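You operate a simulated robot arm through the tools that you are given. There is no shell and no other tool.

The job below is to be done with a simulated robot arm. You get a single attempt, and the scene is never put back.

JOB
Put things in order on the top of the sorting bench. At the end: the grey tin (marked "Seals") stands where the yellow wax block stood; the silver steel cup stands where the grey tin stood; the yellow wax block from the top of the sorting bench stands where the white delivery sign stood; the white delivery sign from the top of the sorting bench stands on top of the silver mould; whatever was shut is shut again. Leave all else as you found it, and nothing knocked over.

The check looks at the end state, three seconds after you hand in, the way a careful person would. Anything else that was tipped, shoved, dropped, spilled or broken makes it a failure. Lids that push on must go on centred and level and be pressed home; caps that screw on are set level and turned clockwise until they are tight.

ROBOT AND FRAMES
A 6-joint arm with a two-finger parallel gripper, fixed in place. Base frame: the origin is at the foot of the arm, x ahead of it, y to its left, z up; the work surface is at about z = 0.8. Readings come in m, degrees, newtons and seconds.
With the tool pointing down near the work surface it reaches from about 0.24 to 0.64 m from the base axis. Its first joint turns from -66.0 to 66.0 degrees. Payload 2.7 kg.
The tool frame sits at the grasp point between the pads (the TCP): z along the fingers, y along the line on which they close. The tips reach 0.023 m beyond it. The gripper opens to 0.094 m. The fingers are 0.038 m wide and 0.01 m thick; the gripper's body (0.054 by 0.096 m) begins 0.039 m behind the TCP.
Orientation is told as [roll, pitch, yaw] about the base's x, y, z axes, in that order, counted from this pose: with the fingers straight down and closing along the base's y, the tool's x points along the base's -x, its y along +y and its z along -z.

CONTROLS
- The arm moves only by the tool nudge_tool. Its argument "series" is a list that holds one entry, the list of rows, each a list of 7 numbers: the shift along the tool's x, y, z in units of 250 mm (1.0 is 250 mm), then the turn, a rotation vector about the tool's x, y, z in units of 60 degrees (1.0 is 60 degrees), then the closure, from 0 (fully open) to 1 (shut). In form: [[[dx, dy, dz, wx, wy, wz, gripper], ...]]. A call has 1 to 20 rows; each row is the pose to reach, as a shift and turn from the pose commanded when the call began, along the tool's axes at that moment. A call with a number of a shift or a turn outside -1 to 1 is refused whole. Rows are played at 5 a second. More than 0.05 m and 8.6 degrees between two rows, or a gripper value outside its range, and nothing of the call is played. A pose out of reach is approached as far as the arm can. The call stops where the force on the tool passes 40 N (or 10 N more than at its start, if that is more) or the arm is blocked; 0.2 s more then pass. Each finger travels about 0.045 m/s and halts on what it meets, pressing with about 41 N; the grip force reading is that of the motor and also rises with nothing between the fingers. The clock runs only during rows and for 0.2 s after the last one: add rows that repeat a pose to give the fingers time. It gives the time, the measured TCP pose, the force on the tool (base axes), the opening and the grip force at its end, in the units of the frame above (readings bear some noise), with the torque about the TCP (base axes, N m) and any sound that the robot's microphone picked up.
- Cameras (640 x 400 px; columns grow to the right, rows downward): "scene" is fixed at [0.062, -0.4152, 1.3941]; the picture's right is [0.83, -0.56, 0.00], its down [-0.37, -0.55, -0.75] and it looks along [0.42, 0.63, -0.66] (base axes); focal length 305 px, centre (320, 200). "wrist" rides on the gripper at [0.086, 0.016, -0.075] in the tool frame; the picture's right is [-0.18, 0.98, 0.00], its down [-0.58, -0.11, -0.81] and it looks along [-0.79, -0.15, 0.59] (tool axes); focal length 243 px, centre (320, 200). There is no depth. A picture from a camera that has moved, and an enlarged one, comes with that camera's place and axes in the base frame and with its lens. The place of the scene camera against the robot may be out by one fixed shift of up to 0.018 m in any direction.
- capture(camera): a new picture of that camera. It takes no simulated time.
- enlarge(camera, box): a new picture of the part [left, top, right, bottom] of that camera's present view, enlarged. It takes no simulated time.
- finish_job(): hands the job in; it is judged then, once.

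Nothing tells you positions but the pictures and the camera data. Unless the task says otherwise, let go and move clear before handing in.

The tools are called by a JSON object that holds its "name" and its "arguments". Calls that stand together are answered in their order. nudge_tool: Moves the arm, as the interface text tells. Its arguments: {"type":"object","properties":{"series":{"type":"array","items":{"type":"array","items":{"type":"array","items":{"type":"number"}}}}},"required":["series"]} The other tools are called the same way: capture (camera) takes a picture; enlarge (camera, box) takes an enlarged picture of a part of a camera's view; finish_job () hands the job in.

At the start:

```text
time: 0.0
eef_pos: [0.3379, 0.1093, 1.1387]
orientation: [0.0, 0.0, 0.0]
force: [0.1, -0.1, 0.2]
moment: [0.01, 0.01, -0.02]
grip_width: 0.0939
gripper_force: 0.1
```

scene: 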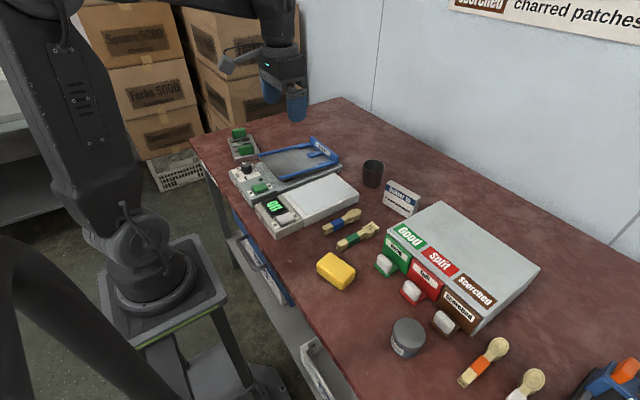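
wrist: 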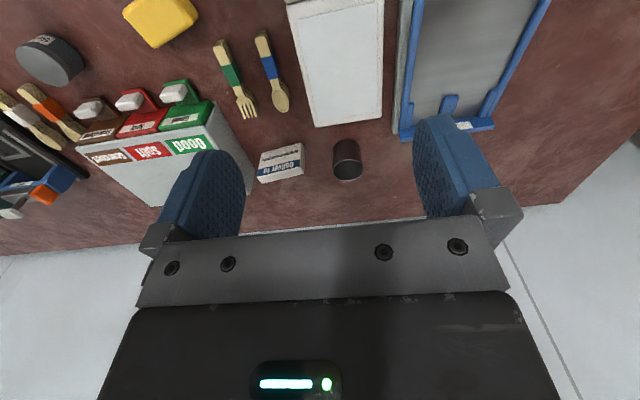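

I see a bench with a yellow block, a grey tin, a dark cup, a white sign, a sorter with three drawers/chutes, a scale and a blue-framed tray. I will look closer at each before I move anything.

{"name": "enlarge", "arguments": {"camera": "scene", "box": [220, 120, 380, 220]}}

{"name": "enlarge", "arguments": {"camera": "scene", "box": [340, 140, 500, 240]}}

{"name": "enlarge", "arguments": {"camera": "scene", "box": [300, 220, 460, 320]}}

{"name": "enlarge", "arguments": {"camera": "scene", "box": [380, 280, 572, 400]}}

{"name": "enlarge", "arguments": {"camera": "scene", "box": [480, 300, 640, 400]}}

{"name": "enlarge", "arguments": {"camera": "wrist", "box": [0, 0, 320, 200]}}

{"name": "enlarge", "arguments": {"camera": "wrist", "box": [240, 0, 560, 200]}}

```text
4.00 times, centred on (300, 170) of scene
camera zoom: at [0.062, -0.4152, 1.3941], right [0.83, -0.56, 0.0], down [-0.37, -0.55, -0.75], along [0.42, 0.63, -0.66], focal length 1219 px, centre (400, 320)
```

zoom: 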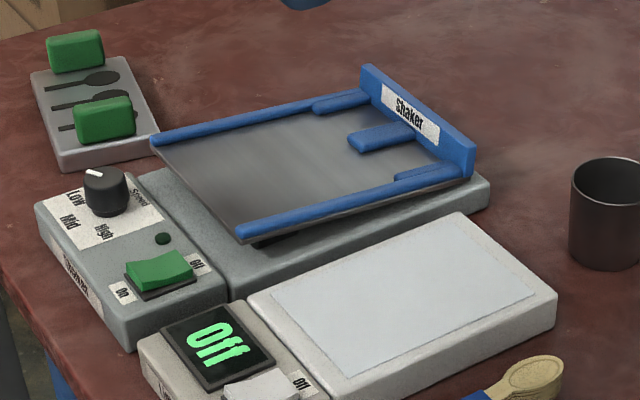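

```text
4.00 times, centred on (420, 190) of scene
camera zoom: at [0.062, -0.4152, 1.3941], right [0.83, -0.56, 0.0], down [-0.37, -0.55, -0.75], along [0.42, 0.63, -0.66], focal length 1219 px, centre (-80, 240)
```

zoom: 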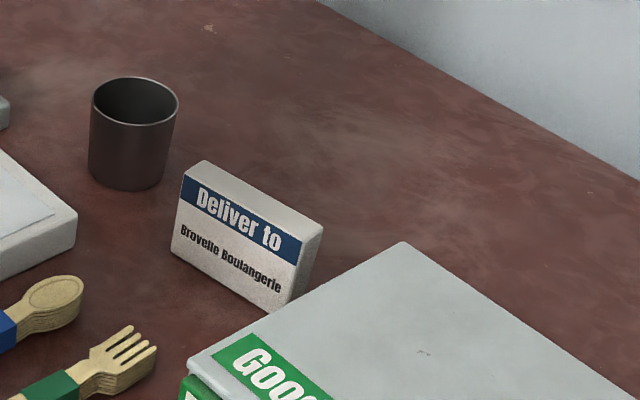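

```text
4.00 times, centred on (380, 270) of scene
camera zoom: at [0.062, -0.4152, 1.3941], right [0.83, -0.56, 0.0], down [-0.37, -0.55, -0.75], along [0.42, 0.63, -0.66], focal length 1219 px, centre (80, -80)
```

zoom: 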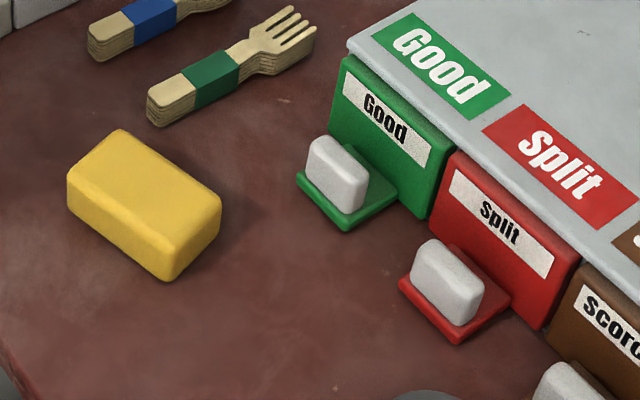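

```text
3.33 times, centred on (476, 340) of scene
camera zoom: at [0.062, -0.4152, 1.3941], right [0.83, -0.56, 0.0], down [-0.37, -0.55, -0.75], along [0.42, 0.63, -0.66], focal length 1016 px, centre (-200, -267)
```

zoom: 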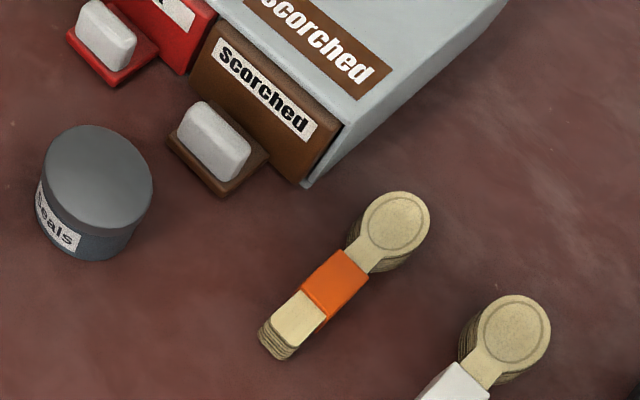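

```text
4.00 times, centred on (560, 350) of scene
camera zoom: at [0.062, -0.4152, 1.3941], right [0.83, -0.56, 0.0], down [-0.37, -0.55, -0.75], along [0.42, 0.63, -0.66], focal length 1219 px, centre (-640, -400)
```

zoom: 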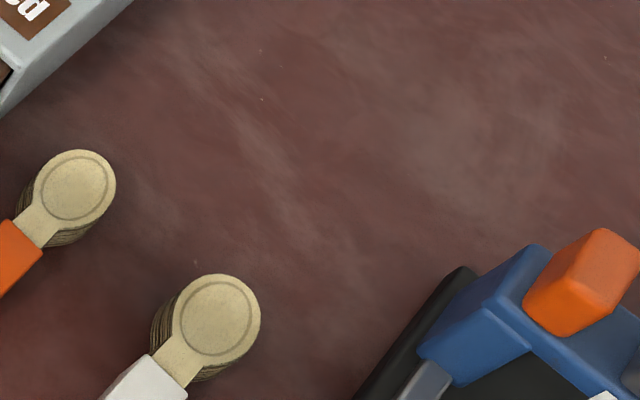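

```text
2.00 times, centred on (160, 100) of wrist
camera zoom: at [0.2512, 0.1254, 1.2126], right [0.18, 0.98, 0.0], down [0.58, -0.11, 0.81], along [0.79, -0.15, -0.59], focal length 485 px, centre (640, 400)
```

zoom: 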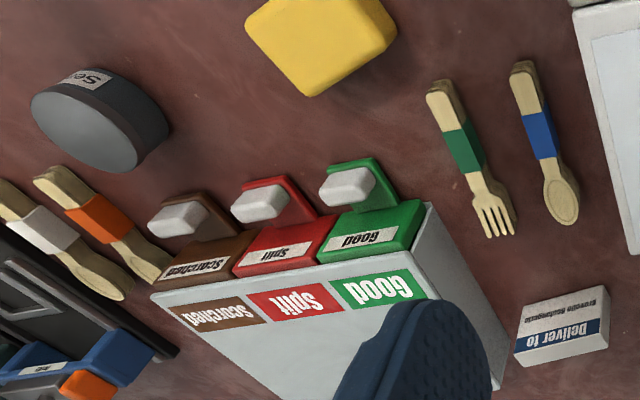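

```text
2.00 times, centred on (400, 100) of wrist
camera zoom: at [0.2512, 0.1254, 1.2126], right [0.18, 0.98, 0.0], down [0.58, -0.11, 0.81], along [0.79, -0.15, -0.59], focal length 485 px, centre (160, 400)
```

zoom: 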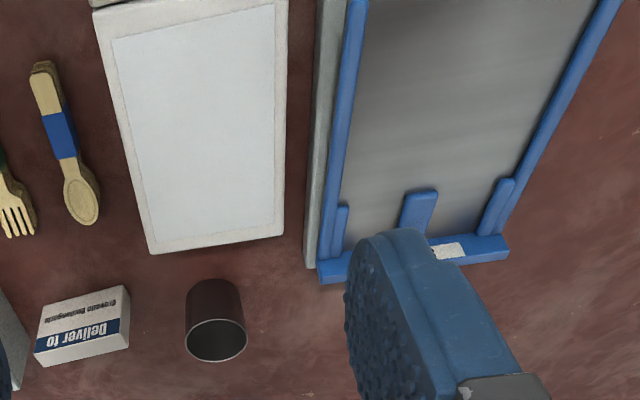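

The bench shows no obvious silver mould yet. I will move the arm sideways, well above the table, to look over the right side with the wrist camera.

{"name": "nudge_tool", "arguments": {"series": [[[0, -0.18, 0, 0, 0, 0, 0], [0, -0.36, 0, 0, 0, 0, 0], [0, -0.54, 0, 0, 0, 0, 0], [0, -0.72, 0, 0, 0, 0, 0], [0, -0.9, 0, 0, 0, 0, 0], [0, -1.0, 0, 0, 0, 0, 0], [0, -1.0, 0, 0, 0, 0, 0]]]}}

{"name": "capture", "arguments": {"camera": "wrist"}}

{"name": "capture", "arguments": {"camera": "scene"}}

```text
time: 1.6
eef_pos: [0.3382, -0.141, 1.1401]
orientation: [-0.1, 0.1, 0.1]
force: [0.0, -0.1, 0.0]
moment: [-0.01, 0.01, 0.02]
grip_width: 0.0941
gripper_force: 0.0
```

```text
taken
camera wrist: at [0.251, -0.1256, 1.214], right [0.18, 0.98, 0.0], down [0.58, -0.11, 0.81], along [0.79, -0.15, -0.59], focal length 243 px, centre (320, 200)
```

wrist: 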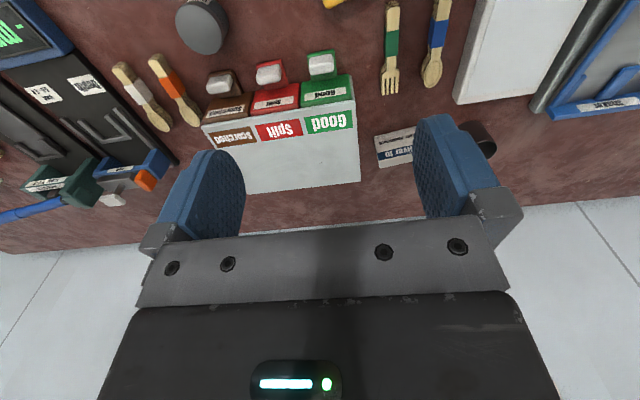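

```text
taken
```

scene: 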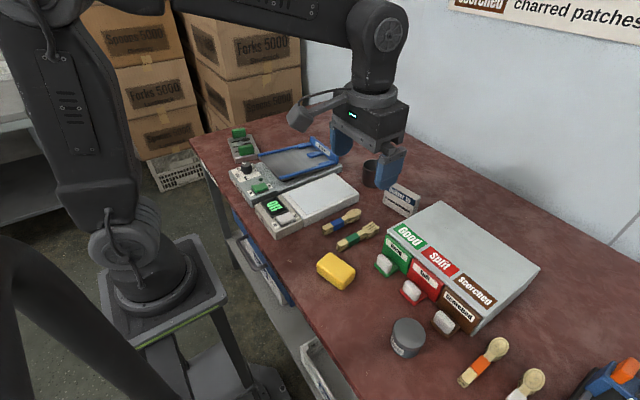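

There is another machine at the far right. I will enlarge it and then turn the wrist to view that end.

{"name": "enlarge", "arguments": {"camera": "wrist", "box": [0, 0, 240, 240]}}

{"name": "nudge_tool", "arguments": {"series": [[[0, 0, 0, 0, 0, 0.13, 0], [0, 0, 0, 0, 0, 0.26, 0], [0, 0, 0, 0, 0, 0.39, 0], [0, 0, 0, 0, 0, 0.52, 0], [0, 0, 0, 0, 0, 0.65, 0], [0, 0, 0, 0, 0, 0.65, 0]]]}}

{"name": "capture", "arguments": {"camera": "wrist"}}

```text
1.67 times, centred on (120, 120) of wrist
camera zoom: at [0.251, -0.1256, 1.214], right [0.18, 0.98, 0.0], down [0.58, -0.11, 0.81], along [0.79, -0.15, -0.59], focal length 404 px, centre (653, 333)
```

zoom: 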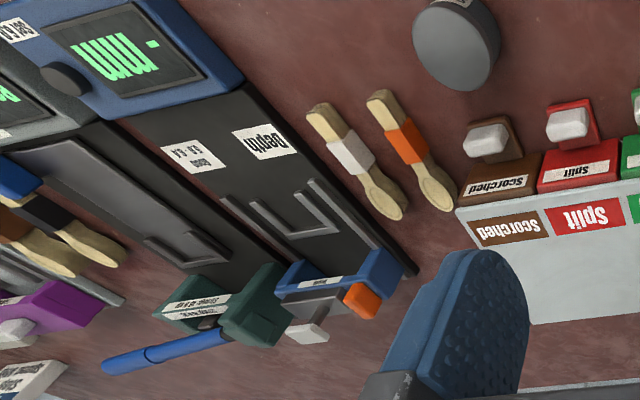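

```text
time: 3.0
eef_pos: [0.3388, -0.1407, 1.1371]
orientation: [0.1, 0.1, -39.1]
force: [-0.3, 0.4, -0.2]
moment: [0.01, -0.02, -0.01]
grip_width: 0.0939
gripper_force: 0.0
```

```text
taken
camera wrist: at [0.281, -0.0738, 1.2121], right [0.76, 0.65, 0.0], down [0.38, -0.45, 0.81], along [0.52, -0.61, -0.59], focal length 243 px, centre (320, 200)
```

wrist: 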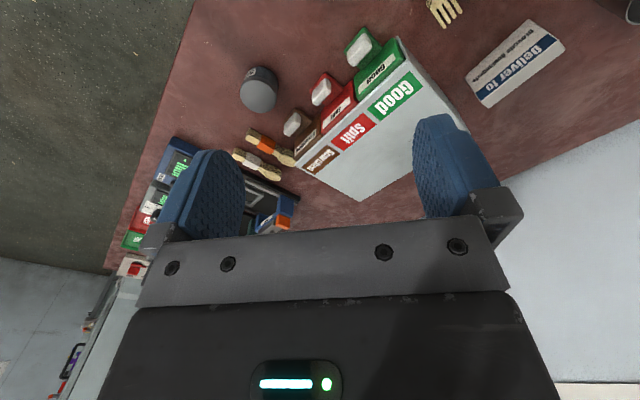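

I will carry on to the right (negative y) with the tool back at zero yaw to see the far right end.

{"name": "nudge_tool", "arguments": {"series": [[[-0.105, -0.13, 0, 0, 0, -0.108, 0], [-0.21, -0.26, 0, 0, 0, -0.217, 0], [-0.315, -0.39, 0, 0, 0, -0.325, 0], [-0.42, -0.52, 0, 0, 0, -0.433, 0], [-0.525, -0.648, 0, 0, 0, -0.542, 0], [-0.63, -0.777, 0, 0, 0, -0.65, 0], [-0.63, -0.777, 0, 0, 0, -0.65, 0]]]}}

{"name": "capture", "arguments": {"camera": "wrist"}}

{"name": "enlarge", "arguments": {"camera": "wrist", "box": [0, 0, 320, 200]}}

```text
time: 4.6
eef_pos: [0.3385, -0.3931, 1.1368]
orientation: [0.1, 0.0, 0.1]
force: [-0.1, 0.3, 0.3]
moment: [-0.02, 0.01, 0.01]
grip_width: 0.0941
gripper_force: 0.0
```

```text
taken
camera wrist: at [0.2522, -0.3767, 1.2118], right [0.18, 0.98, 0.0], down [0.58, -0.11, 0.81], along [0.79, -0.15, -0.59], focal length 243 px, centre (320, 200)
```

wrist: 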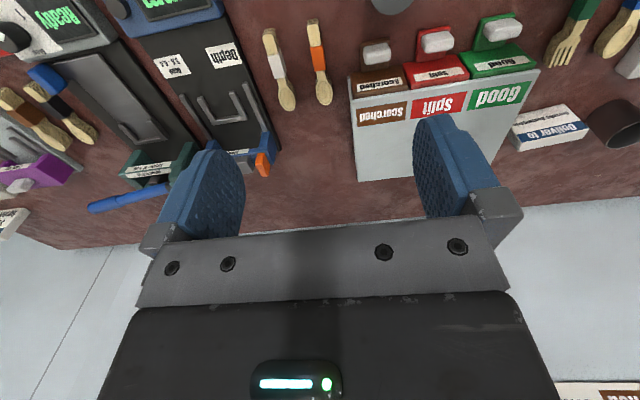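

```text
2.00 times, centred on (160, 100) of wrist
camera zoom: at [0.2522, -0.3767, 1.2118], right [0.18, 0.98, 0.0], down [0.58, -0.11, 0.81], along [0.79, -0.15, -0.59], focal length 485 px, centre (640, 400)
```

zoom: 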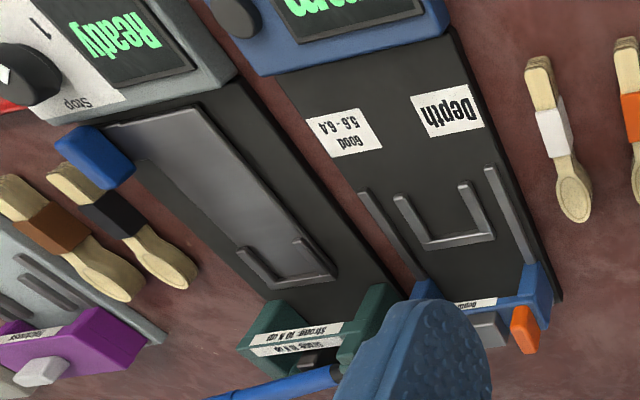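

No silver mould on the right end either. I will check below the bench's edge in the scene view, where I see a blue drawer and something grey, and the left background.

{"name": "enlarge", "arguments": {"camera": "scene", "box": [200, 190, 360, 290]}}

{"name": "enlarge", "arguments": {"camera": "scene", "box": [200, 300, 360, 400]}}

{"name": "enlarge", "arguments": {"camera": "scene", "box": [0, 0, 320, 200]}}

{"name": "enlarge", "arguments": {"camera": "scene", "box": [320, 0, 640, 200]}}

{"name": "enlarge", "arguments": {"camera": "scene", "box": [0, 200, 320, 400]}}

```text
4.00 times, centred on (280, 240) of scene
camera zoom: at [0.062, -0.4152, 1.3941], right [0.83, -0.56, 0.0], down [-0.37, -0.55, -0.75], along [0.42, 0.63, -0.66], focal length 1219 px, centre (480, 40)
```

zoom: 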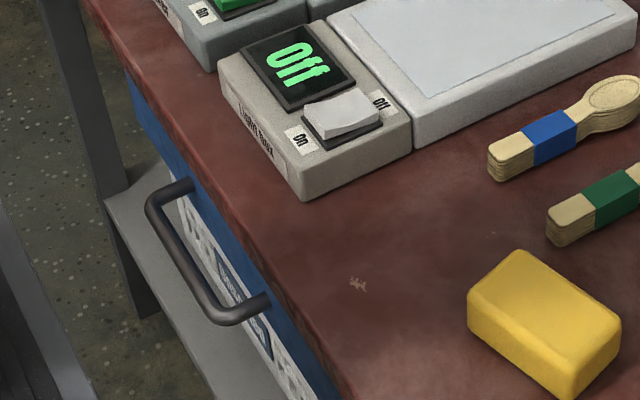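

```text
4.00 times, centred on (280, 350) of scene
camera zoom: at [0.062, -0.4152, 1.3941], right [0.83, -0.56, 0.0], down [-0.37, -0.55, -0.75], along [0.42, 0.63, -0.66], focal length 1219 px, centre (480, -400)
```

zoom: 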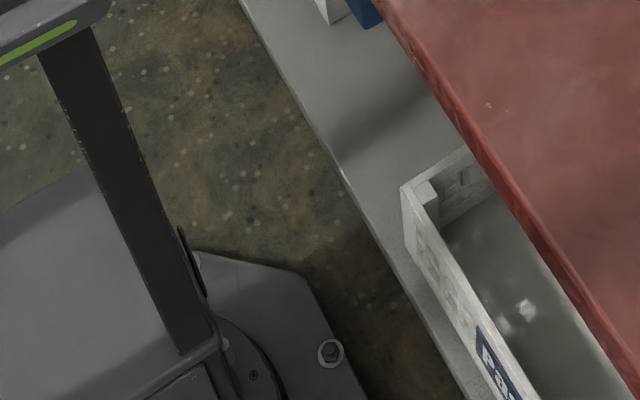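

```text
2.00 times, centred on (160, 100) of scene
camera zoom: at [0.062, -0.4152, 1.3941], right [0.83, -0.56, 0.0], down [-0.37, -0.55, -0.75], along [0.42, 0.63, -0.66], focal length 610 px, centre (640, 400)
```

zoom: 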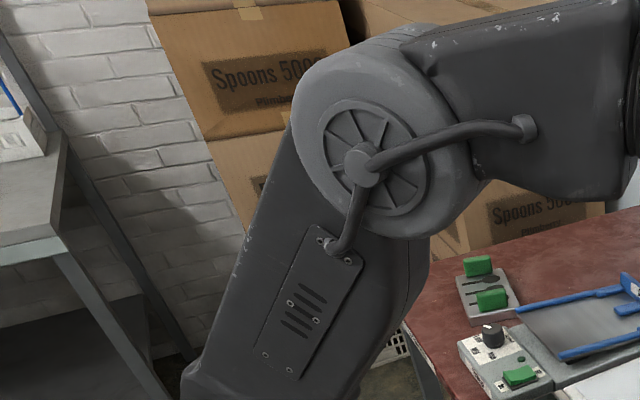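

```text
2.00 times, centred on (480, 100) of scene
camera zoom: at [0.062, -0.4152, 1.3941], right [0.83, -0.56, 0.0], down [-0.37, -0.55, -0.75], along [0.42, 0.63, -0.66], focal length 610 px, centre (0, 400)
```

zoom: 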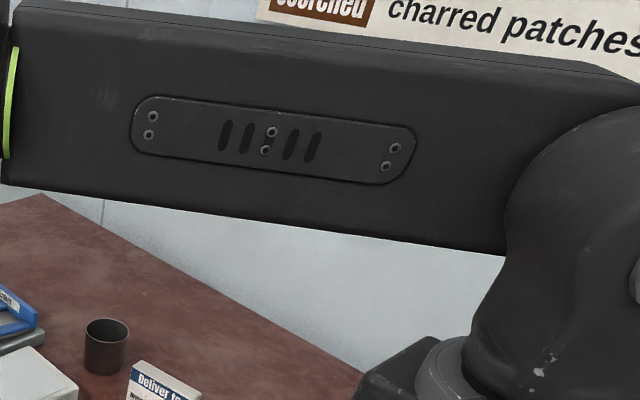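

```text
2.00 times, centred on (160, 300) of scene
camera zoom: at [0.062, -0.4152, 1.3941], right [0.83, -0.56, 0.0], down [-0.37, -0.55, -0.75], along [0.42, 0.63, -0.66], focal length 610 px, centre (640, 0)
```

zoom: 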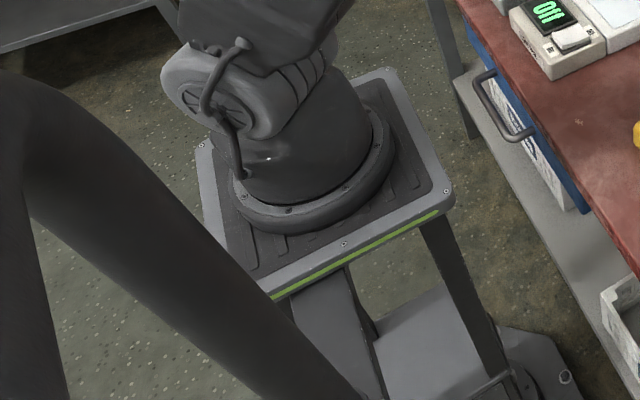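

There is a blue drawer with a bar handle under the front edge of the bench, which may hold the mould. Before I open anything I will survey the far right end of the bench fully.

{"name": "nudge_tool", "arguments": {"series": [[[0, 0, 0, 0, 0, 0.13, 0], [0, 0, 0, 0, 0, 0.26, 0], [0, 0, 0, 0, 0, 0.39, 0], [0, 0, 0, 0, 0, 0.52, 0], [0, 0, 0, 0, 0, 0.52, 0]]]}}

{"name": "capture", "arguments": {"camera": "wrist"}}

{"name": "enlarge", "arguments": {"camera": "wrist", "box": [0, 0, 320, 200]}}

{"name": "enlarge", "arguments": {"camera": "wrist", "box": [200, 0, 520, 200]}}

```text
time: 5.8
eef_pos: [0.3401, -0.3909, 1.1379]
orientation: [0.1, 0.0, -31.2]
force: [0.4, -0.3, -0.2]
moment: [0.04, -0.02, -0.02]
grip_width: 0.0941
gripper_force: 0.1
```

```text
taken
camera wrist: at [0.2733, -0.3323, 1.2121], right [0.67, 0.74, 0.0], down [0.44, -0.4, 0.81], along [0.6, -0.54, -0.59], focal length 243 px, centre (320, 200)
```

wrist: 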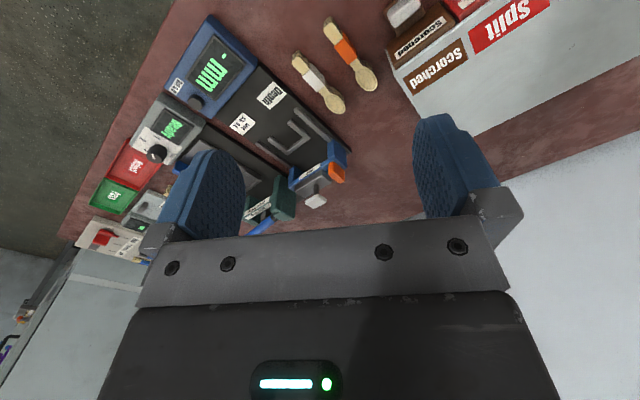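

```text
2.00 times, centred on (160, 100) of wrist
camera zoom: at [0.2733, -0.3323, 1.2121], right [0.67, 0.74, 0.0], down [0.44, -0.4, 0.81], along [0.6, -0.54, -0.59], focal length 485 px, centre (640, 400)
```

zoom: 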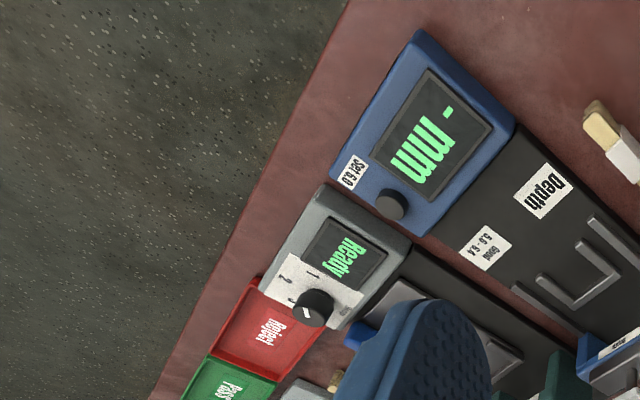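

```text
2.00 times, centred on (360, 100) of wrist
camera zoom: at [0.2733, -0.3323, 1.2121], right [0.67, 0.74, 0.0], down [0.44, -0.4, 0.81], along [0.6, -0.54, -0.59], focal length 485 px, centre (240, 400)
```

zoom: 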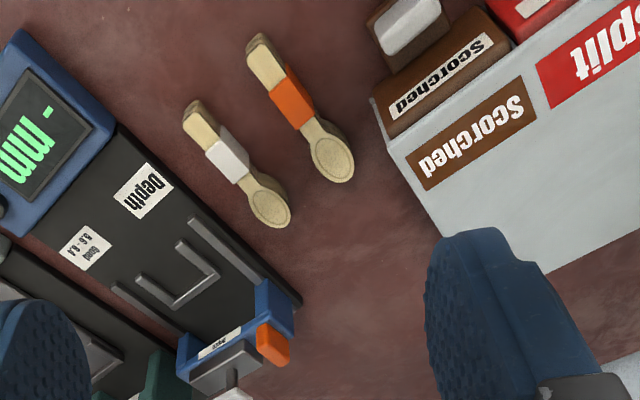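

The right end has no mould, so the blue under-bench drawer is the likely place. I will bring the arm back above the front edge near the drawer's handle to look at it.

{"name": "nudge_tool", "arguments": {"series": [[[0.141, 0.117, 0, 0, 0, -0.087, 0], [0.282, 0.234, 0, 0, 0, -0.173, 0], [0.423, 0.351, 0, 0, 0, -0.26, 0], [0.565, 0.469, 0, 0, 0, -0.347, 0], [0.706, 0.586, 0, 0, 0, -0.433, 0], [0.847, 0.703, 0, 0, 0, -0.52, 0], [0.847, 0.703, 0, 0, 0, -0.52, 0]]]}}

{"name": "nudge_tool", "arguments": {"series": [[[0, 0.16, 0.08, 0, 0, 0, 0], [0, 0.32, 0.16, 0, 0, 0, 0], [0, 0.48, 0.24, 0, 0, 0, 0], [0, 0.64, 0.32, 0, 0, 0, 0], [0, 0.8, 0.4, 0, 0, 0, 0], [0, 0.96, 0.48, 0, 0, 0, 0], [0, 0.96, 0.48, 0, 0, 0, 0]]]}}

{"name": "capture", "arguments": {"camera": "wrist"}}

{"name": "capture", "arguments": {"camera": "scene"}}

```text
time: 7.4
eef_pos: [0.2475, -0.1311, 1.1382]
orientation: [-0.1, 0.0, 0.1]
force: [0.1, -0.6, 0.2]
moment: [-0.02, -0.02, 0.01]
grip_width: 0.094
gripper_force: 0.1
```

```text
time: 9.0
eef_pos: [0.2472, 0.1091, 1.0195]
orientation: [0.0, -0.1, 0.0]
force: [0.5, -0.4, 0.1]
moment: [-0.02, 0.0, -0.01]
grip_width: 0.094
gripper_force: 0.1
```

```text
taken
camera wrist: at [0.1597, 0.126, 1.094], right [0.18, 0.98, 0.0], down [0.58, -0.11, 0.81], along [0.79, -0.15, -0.59], focal length 243 px, centre (320, 200)
```

wrist: 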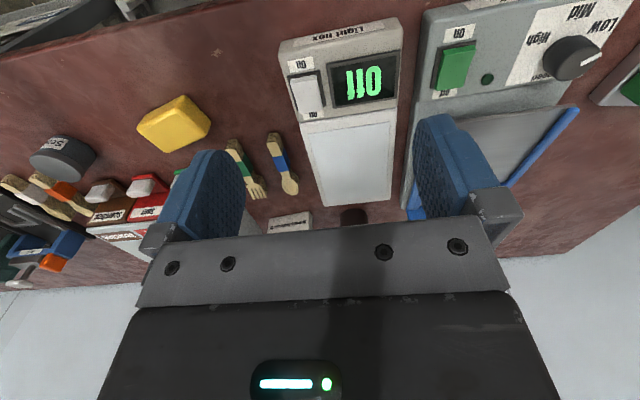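

```text
taken
```

scene: 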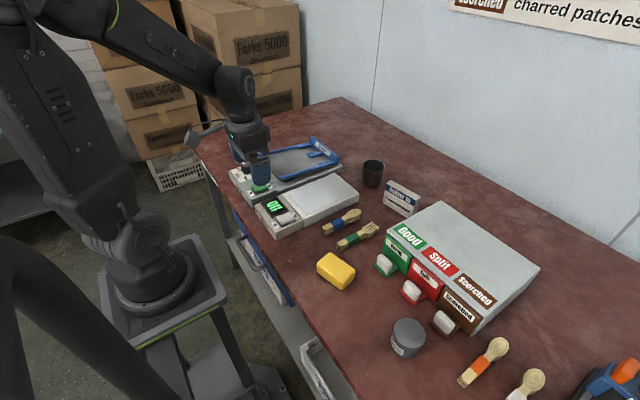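

I need to look more steeply down over the front edge, so I will tilt the tool to aim the wrist camera at the drawer front.

{"name": "nudge_tool", "arguments": {"series": [[[0, 0, 0, 0, 0.133, 0, 0], [0, 0, 0, 0, 0.267, 0, 0], [0, 0, 0, 0, 0.4, 0, 0], [0, 0, 0, 0, 0.533, 0, 0], [0, 0, 0, 0, 0.667, 0, 0], [0, 0, 0, 0, 0.667, 0, 0]]]}}

{"name": "capture", "arguments": {"camera": "wrist"}}

{"name": "enlarge", "arguments": {"camera": "wrist", "box": [0, 0, 320, 200]}}

{"name": "enlarge", "arguments": {"camera": "wrist", "box": [240, 0, 560, 200]}}

```text
time: 10.4
eef_pos: [0.2486, 0.1084, 1.0185]
orientation: [0.1, 40.0, 0.1]
force: [0.0, 0.1, 0.4]
moment: [-0.01, -0.02, 0.0]
grip_width: 0.0936
gripper_force: 0.0
```

```text
taken
camera wrist: at [0.2295, 0.1256, 1.1312], right [0.14, 0.98, -0.12], down [0.96, -0.11, 0.24], along [0.23, -0.15, -0.96], focal length 243 px, centre (320, 200)
```

wrist: 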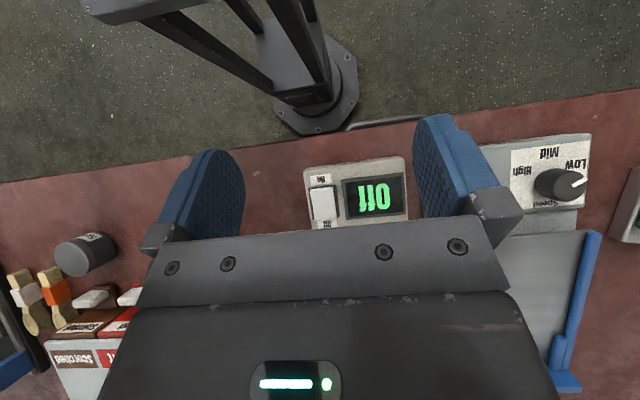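

```text
2.00 times, centred on (160, 100) of wrist
camera zoom: at [0.2295, 0.1256, 1.1312], right [0.14, 0.98, -0.12], down [0.96, -0.11, 0.24], along [0.23, -0.15, -0.96], focal length 485 px, centre (640, 400)
```

zoom: 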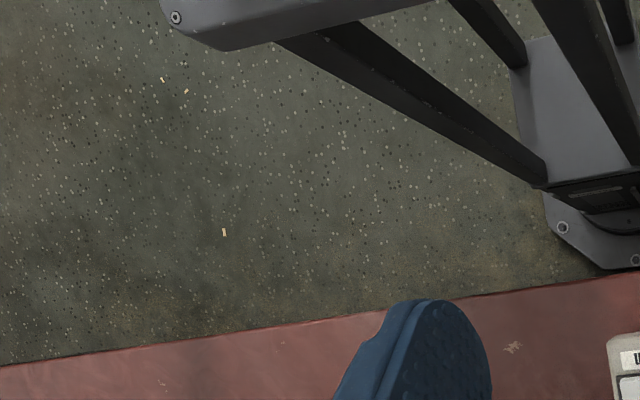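

```text
2.00 times, centred on (400, 100) of wrist
camera zoom: at [0.2295, 0.1256, 1.1312], right [0.14, 0.98, -0.12], down [0.96, -0.11, 0.24], along [0.23, -0.15, -0.96], focal length 485 px, centre (160, 400)
```

zoom: 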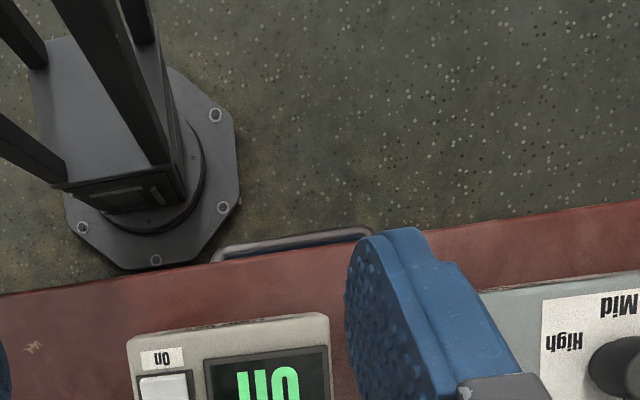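

The bar handle is under the bench's overhang around x 0.21, y 0.13 to 0.24. I will look closer at the drawer front and the sorter's three small drawers to decide which could hold the mould.

{"name": "enlarge", "arguments": {"camera": "scene", "box": [225, 200, 305, 250]}}

{"name": "enlarge", "arguments": {"camera": "scene", "box": [235, 250, 315, 300]}}

{"name": "enlarge", "arguments": {"camera": "scene", "box": [370, 210, 498, 290]}}

{"name": "enlarge", "arguments": {"camera": "scene", "box": [420, 250, 548, 330]}}

{"name": "enlarge", "arguments": {"camera": "scene", "box": [290, 320, 370, 400]}}

```text
8.00 times, centred on (265, 225) of scene
camera zoom: at [0.062, -0.4152, 1.3941], right [0.83, -0.56, 0.0], down [-0.37, -0.55, -0.75], along [0.42, 0.63, -0.66], focal length 2438 px, centre (760, 0)
```

zoom: 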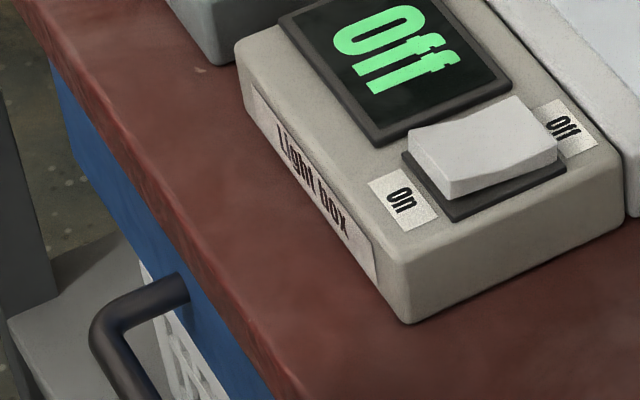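

```text
8.00 times, centred on (275, 275) of scene
camera zoom: at [0.062, -0.4152, 1.3941], right [0.83, -0.56, 0.0], down [-0.37, -0.55, -0.75], along [0.42, 0.63, -0.66], focal length 2438 px, centre (680, -400)
```

zoom: 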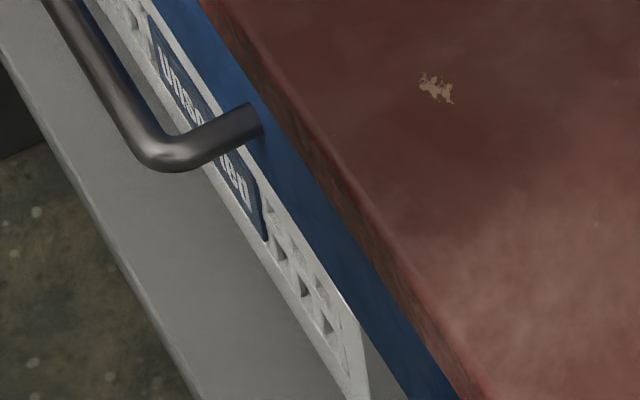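

```text
5.00 times, centred on (434, 250) of scene
camera zoom: at [0.062, -0.4152, 1.3941], right [0.83, -0.56, 0.0], down [-0.37, -0.55, -0.75], along [0.42, 0.63, -0.66], focal length 1524 px, centre (-250, -50)
```

zoom: 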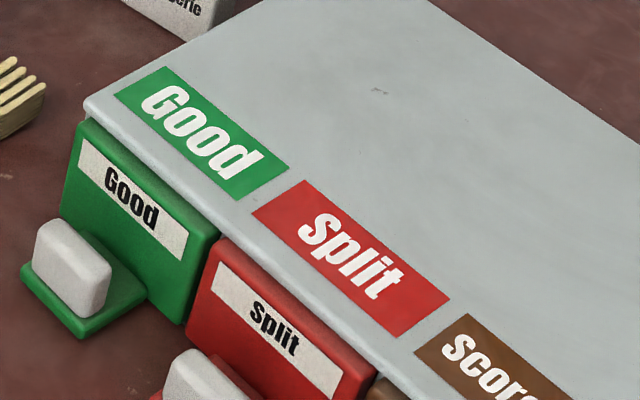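

```text
5.00 times, centred on (484, 290) of scene
camera zoom: at [0.062, -0.4152, 1.3941], right [0.83, -0.56, 0.0], down [-0.37, -0.55, -0.75], along [0.42, 0.63, -0.66], focal length 1524 px, centre (-500, -250)
```

zoom: 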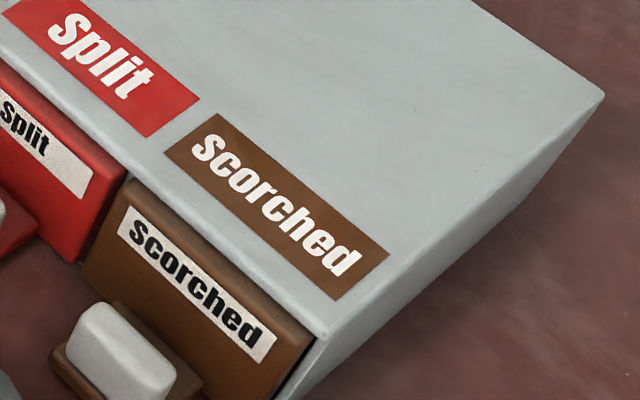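

```text
5.00 times, centred on (330, 360) of scene
camera zoom: at [0.062, -0.4152, 1.3941], right [0.83, -0.56, 0.0], down [-0.37, -0.55, -0.75], along [0.42, 0.63, -0.66], focal length 1524 px, centre (270, -600)
```

zoom: 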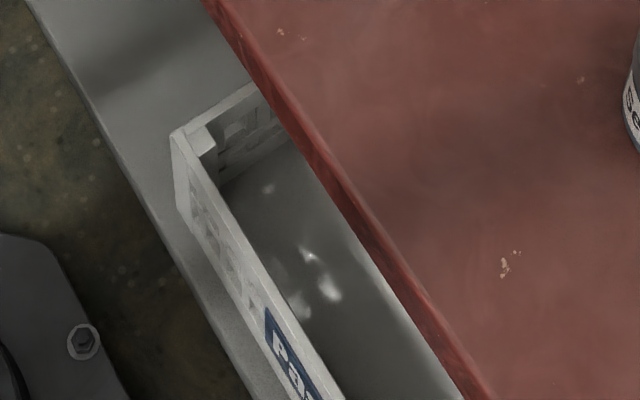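

I need to check whether the dark cup really is the silver steel one, and measure the sign. I will level the tool and go over for a closer view of the cup and sign from the wrist camera.

{"name": "enlarge", "arguments": {"camera": "scene", "box": [350, 150, 430, 220]}}

{"name": "nudge_tool", "arguments": {"series": [[[0, 0, 0, 0, -0.133, 0, 0], [0, 0, 0, 0, -0.267, 0, 0], [0, 0, 0, 0, -0.4, 0, 0], [0, 0, 0, 0, -0.533, 0, 0], [0, 0, 0, 0, -0.667, 0, 0], [0, 0, 0, 0, -0.667, 0, 0]]]}}

```text
5.71 times, centred on (390, 185) of scene
camera zoom: at [0.062, -0.4152, 1.3941], right [0.83, -0.56, 0.0], down [-0.37, -0.55, -0.75], along [0.42, 0.63, -0.66], focal length 1742 px, centre (-80, 286)
```

zoom: 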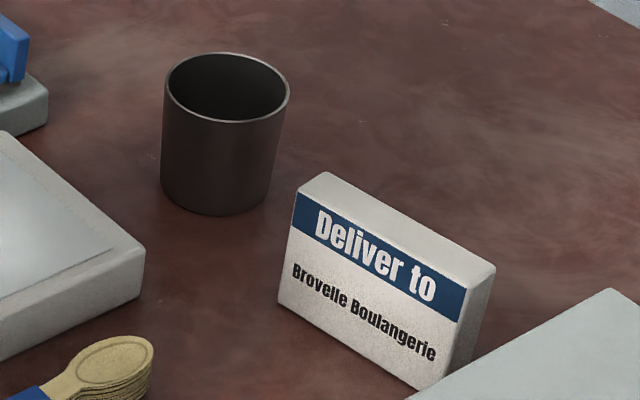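

```text
time: 11.8
eef_pos: [0.2493, 0.1095, 1.0175]
orientation: [0.0, -0.2, 0.0]
force: [0.2, -0.1, 0.0]
moment: [-0.02, -0.01, 0.02]
grip_width: 0.0941
gripper_force: 0.0
```

The cup is reflective steel, so it is likely the silver one; the sign is roughly 0.09 wide and 0.07 tall. Next I will look at the left end of the bench.

{"name": "nudge_tool", "arguments": {"series": [[[0, 0.16, -0.1, 0, 0, -0.1, 0], [0, 0.32, -0.2, 0, 0, -0.2, 0], [0, 0.48, -0.3, 0, 0, -0.3, 0], [0, 0.64, -0.4, 0, 0, -0.3, 0], [0, 0.8, -0.4, 0, 0, -0.3, 0], [0, 0.8, -0.4, 0, 0, -0.3, 0]]]}}

{"name": "capture", "arguments": {"camera": "wrist"}}

{"name": "capture", "arguments": {"camera": "scene"}}

```text
time: 13.2
eef_pos: [0.2481, 0.3107, 1.1174]
orientation: [0.0, 0.1, 18.0]
force: [0.0, 0.5, 0.7]
moment: [-0.02, 0.04, 0.0]
grip_width: 0.0941
gripper_force: 0.0
```

```text
taken
camera wrist: at [0.1604, 0.299, 1.1933], right [-0.13, 0.99, 0.0], down [0.59, 0.08, 0.81], along [0.8, 0.1, -0.59], focal length 243 px, centre (320, 200)
```

wrist: 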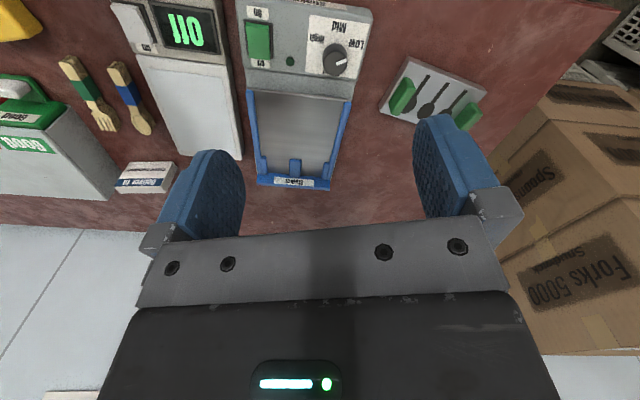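

```text
taken
```

scene: 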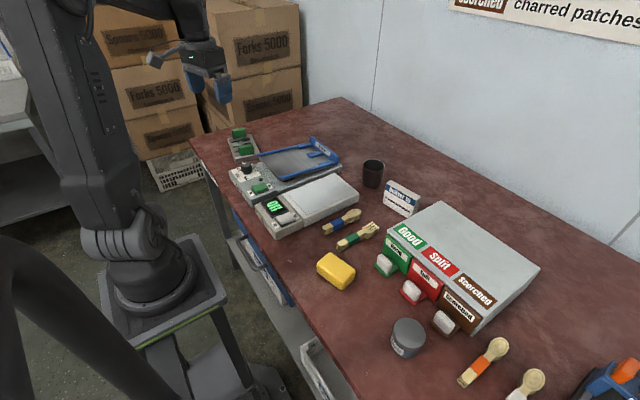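

Nothing else stands on the left end either. I will get a closer, steep view of the drawer handle and the front edge.

{"name": "nudge_tool", "arguments": {"series": [[[0.057, -0.099, 0.12, 0, 0, 0.06, 0], [0.115, -0.198, 0.24, 0, 0, 0.12, 0], [0.172, -0.297, 0.36, 0, 0, 0.18, 0], [0.23, -0.396, 0.48, 0, 0, 0.24, 0], [0.287, -0.495, 0.6, 0, 0, 0.3, 0], [0.287, -0.495, 0.6, 0, 0, 0.3, 0]]]}}

{"name": "nudge_tool", "arguments": {"series": [[[0, 0, 0, 0, 0.133, 0, 0], [0, 0, 0, 0, 0.267, 0, 0], [0, 0, 0, 0, 0.4, 0, 0], [0, 0, 0, 0, 0.533, 0, 0], [0, 0, 0, 0, 0.667, 0, 0], [0, 0, 0, 0, 0.667, 0, 0]]]}}

{"name": "capture", "arguments": {"camera": "wrist"}}

{"name": "enlarge", "arguments": {"camera": "wrist", "box": [200, 40, 456, 200]}}

```text
time: 14.6
eef_pos: [0.2196, 0.1704, 0.9709]
orientation: [0.0, 0.0, 0.0]
force: [0.7, 0.5, 0.3]
moment: [0.01, -0.01, 0.02]
grip_width: 0.094
gripper_force: 0.1
```

```text
time: 16.0
eef_pos: [0.2193, 0.1703, 0.9688]
orientation: [0.1, 40.1, 0.1]
force: [-0.4, 0.0, 0.5]
moment: [-0.02, -0.02, -0.01]
grip_width: 0.094
gripper_force: 0.2
```

```text
taken
camera wrist: at [0.2001, 0.1859, 1.0814], right [0.14, 0.98, -0.12], down [0.96, -0.11, 0.24], along [0.23, -0.15, -0.96], focal length 243 px, centre (320, 200)
```

wrist: 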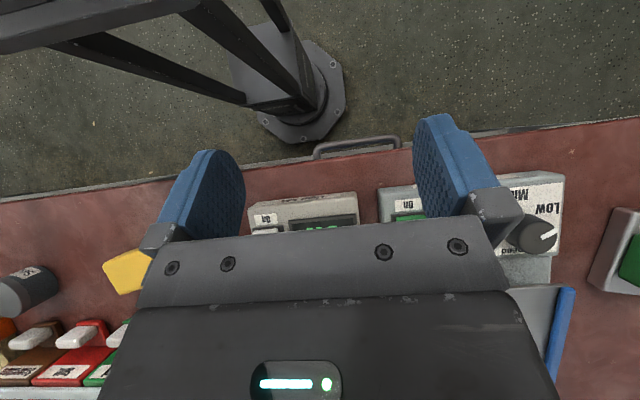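

```text
2.50 times, centred on (328, 120) of wrist
camera zoom: at [0.2001, 0.1859, 1.0814], right [0.14, 0.98, -0.12], down [0.96, -0.11, 0.24], along [0.23, -0.15, -0.96], focal length 606 px, centre (300, 400)
```

zoom: 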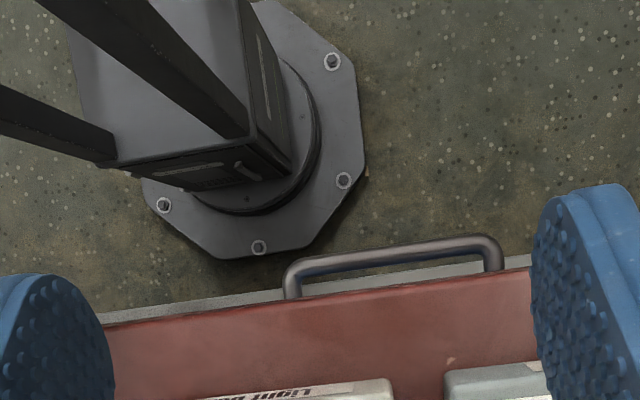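

The handle bar runs from about y 0.13 to 0.25 and sticks out past the bench edge by 1.5 to 2 cm. I will lower the camera to triangulate its height and the gap behind it.

{"name": "nudge_tool", "arguments": {"series": [[[-0.045, 0, 0.136, 0, 0, 0, 0], [-0.09, 0, 0.273, 0, 0, 0, 0], [-0.135, 0, 0.409, 0, 0, 0, 0], [-0.135, 0, 0.409, 0, 0, 0, 0]]]}}

{"name": "capture", "arguments": {"camera": "wrist"}}

{"name": "enlarge", "arguments": {"camera": "wrist", "box": [200, 40, 456, 200]}}

{"name": "capture", "arguments": {"camera": "scene"}}

```text
time: 17.0
eef_pos: [0.1788, 0.1689, 0.8697]
orientation: [0.1, 40.0, 0.1]
force: [0.6, 0.6, -0.2]
moment: [0.0, -0.01, -0.01]
grip_width: 0.094
gripper_force: 0.0
```

```text
taken
camera wrist: at [0.1596, 0.1848, 0.9822], right [0.14, 0.98, -0.12], down [0.96, -0.11, 0.24], along [0.23, -0.15, -0.96], focal length 243 px, centre (320, 200)
```

wrist: 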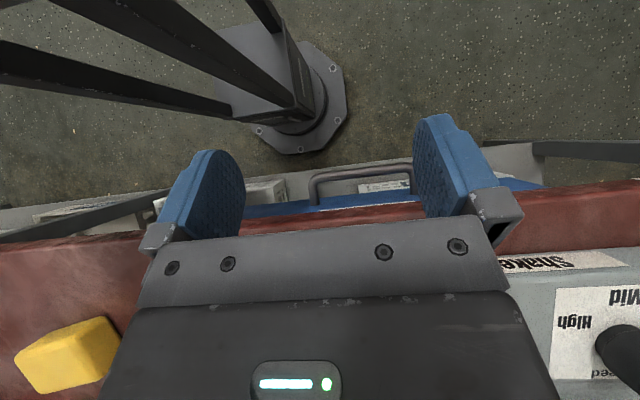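

```text
2.50 times, centred on (328, 120) of wrist
camera zoom: at [0.1596, 0.1848, 0.9822], right [0.14, 0.98, -0.12], down [0.96, -0.11, 0.24], along [0.23, -0.15, -0.96], focal length 606 px, centre (300, 400)
```

zoom: 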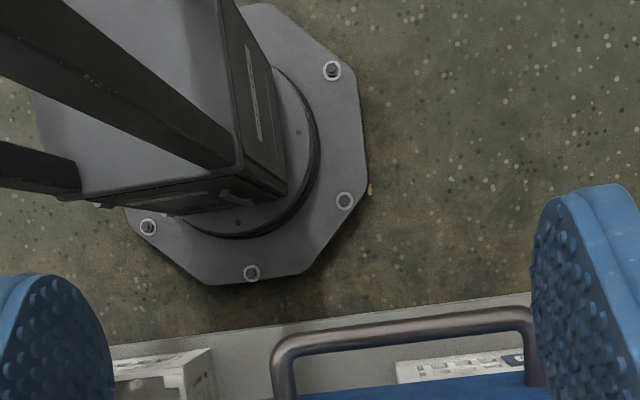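

```text
taken
```

scene: 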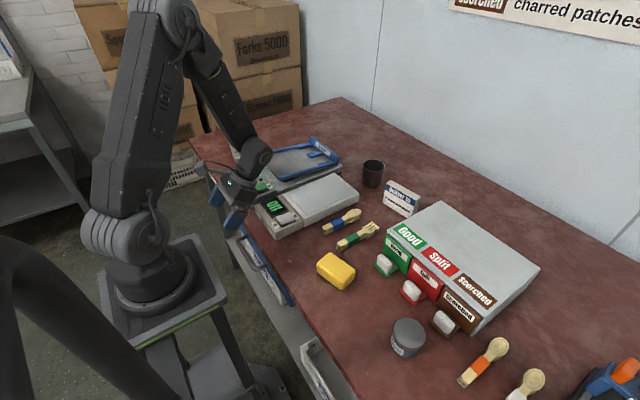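

I will enlarge the handle area now for an accurate pixel reading.

{"name": "enlarge", "arguments": {"camera": "wrist", "box": [290, 140, 450, 240]}}

{"name": "enlarge", "arguments": {"camera": "scene", "box": [200, 170, 300, 240]}}

{"name": "enlarge", "arguments": {"camera": "wrist", "box": [460, 120, 640, 240]}}

{"name": "enlarge", "arguments": {"camera": "wrist", "box": [100, 140, 320, 260]}}

```text
4.00 times, centred on (370, 190) of wrist
camera zoom: at [0.1596, 0.1848, 0.9822], right [0.14, 0.98, -0.12], down [0.96, -0.11, 0.24], along [0.23, -0.15, -0.96], focal length 970 px, centre (120, 240)
```

zoom: 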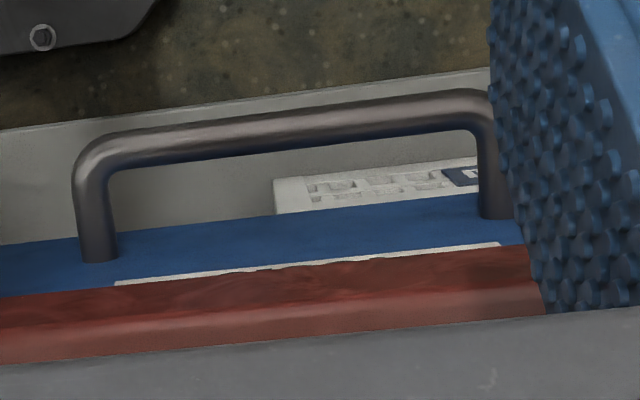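

```text
5.71 times, centred on (250, 205) of scene
camera zoom: at [0.062, -0.4152, 1.3941], right [0.83, -0.56, 0.0], down [-0.37, -0.55, -0.75], along [0.42, 0.63, -0.66], focal length 1742 px, centre (720, 171)
```

zoom: 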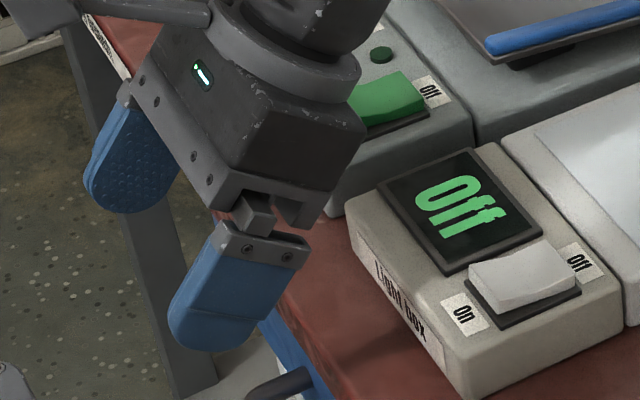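

```text
3.33 times, centred on (550, 180) of wrist
camera zoom: at [0.1596, 0.1848, 0.9822], right [0.14, 0.98, -0.12], down [0.96, -0.11, 0.24], along [0.23, -0.15, -0.96], focal length 809 px, centre (-447, 267)
```

zoom: 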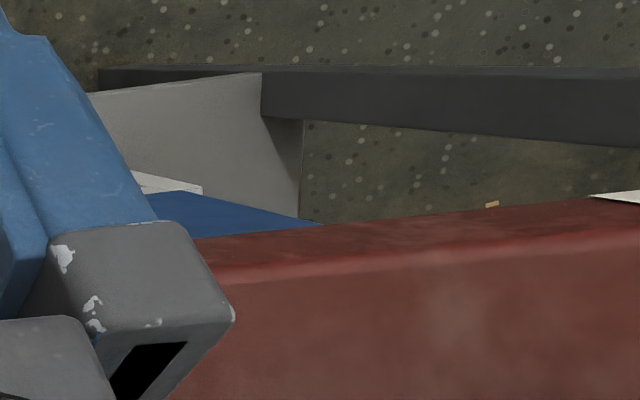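

```text
2.91 times, centred on (210, 200) of wrist
camera zoom: at [0.1596, 0.1848, 0.9822], right [0.14, 0.98, -0.12], down [0.96, -0.11, 0.24], along [0.23, -0.15, -0.96], focal length 706 px, centre (640, 200)
```

zoom: 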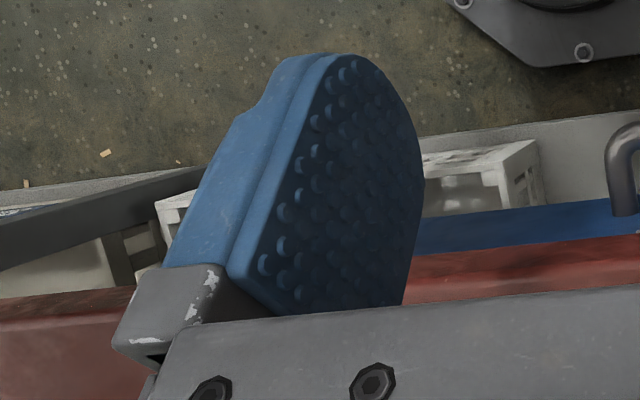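

The view gives a bar at about x 0.207, z 0.63, y 0.12–0.27, on a drawer face near x 0.25 below the overhang. I'll level the tool, shift left, turn it so the fingers close along x, and narrow the fingers, to grip the bar from the front at a slant.

{"name": "nudge_tool", "arguments": {"series": [[[0, 0.045, 0, 0, -0.133, 0, 0.3], [0, 0.09, 0, 0, -0.267, 0, 0.65], [0, 0.135, 0, 0, -0.4, 0, 0.65], [0, 0.18, 0, 0, -0.533, 0, 0.65], [0, 0.224, 0, 0, -0.667, 0, 0.65], [0, 0.224, 0, 0, -0.667, 0, 0.65]]]}}

{"name": "nudge_tool", "arguments": {"series": [[[0, 0, 0, 0, 0, -0.13, 0.65], [0, 0, 0, 0, 0, -0.26, 0.65], [0, 0, 0, 0, 0, -0.39, 0.65], [0, 0, 0, 0, 0, -0.52, 0.65], [0, 0, 0, 0, 0, -0.65, 0.65], [0, 0, 0, 0, 0, -0.78, 0.65], [0, 0, 0, 0, 0, -0.9, 0.65], [0, 0, 0, 0, 0, -1.0, 0.65], [0, 0, 0, 0, 0, -1.0, 0.65]]]}}

{"name": "nudge_tool", "arguments": {"series": [[[0, 0, 0, 0, 0, -0.13, 0.65], [0, 0, 0, 0, 0, -0.26, 0.65], [0, 0, 0, 0, 0, -0.39, 0.65], [0, 0, 0, 0, 0, -0.5, 0.65], [0, 0, 0, 0, 0, -0.5, 0.65]]]}}

{"name": "capture", "arguments": {"camera": "wrist"}}

{"name": "capture", "arguments": {"camera": "scene"}}

```text
time: 18.4
eef_pos: [0.1792, 0.2249, 0.8688]
orientation: [0.1, 0.0, 0.1]
force: [0.2, 0.0, 0.4]
moment: [0.02, -0.04, -0.01]
grip_width: 0.0331
gripper_force: 0.0
```

```text
time: 20.4
eef_pos: [0.1779, 0.226, 0.8687]
orientation: [0.0, -0.1, 60.2]
force: [0.4, 0.9, 0.2]
moment: [0.0, -0.02, 0.02]
grip_width: 0.0329
gripper_force: 0.0
```

```text
time: 21.6
eef_pos: [0.1783, 0.2266, 0.8682]
orientation: [-0.1, 0.0, 90.1]
force: [-0.5, 0.6, -0.4]
moment: [0.01, -0.05, -0.04]
grip_width: 0.033
gripper_force: 0.1
```

```text
taken
camera wrist: at [0.162, 0.139, 0.9422], right [-0.98, 0.18, 0.0], down [0.11, 0.58, 0.81], along [0.15, 0.79, -0.59], focal length 243 px, centre (320, 200)
```

wrist: 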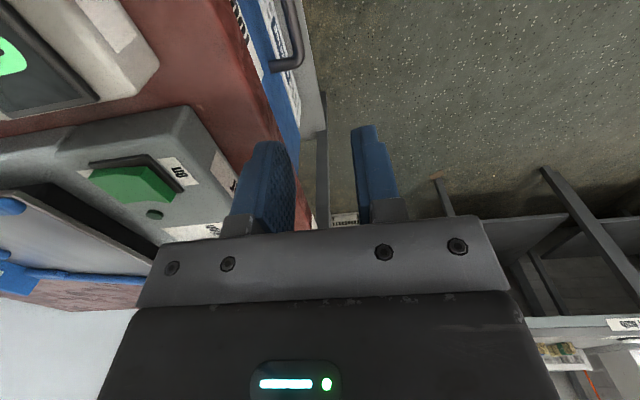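

```text
taken
```

scene: 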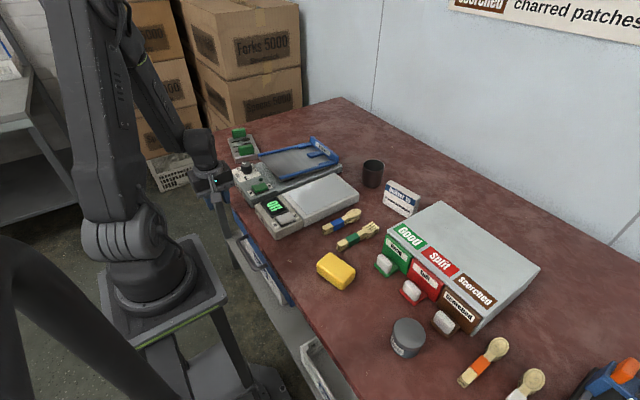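

The handle shows at the top of the wrist view, seen from its end. I will enlarge to read the drawer face, bar and slab edge.

{"name": "enlarge", "arguments": {"camera": "wrist", "box": [190, 0, 350, 120]}}

```text
3.33 times, centred on (270, 60) of wrist
camera zoom: at [0.162, 0.139, 0.9422], right [-0.98, 0.18, 0.0], down [0.11, 0.58, 0.81], along [0.15, 0.79, -0.59], focal length 809 px, centre (487, 667)
```

zoom: 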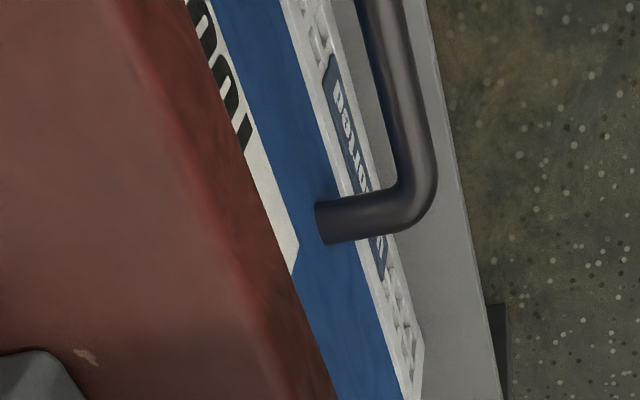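

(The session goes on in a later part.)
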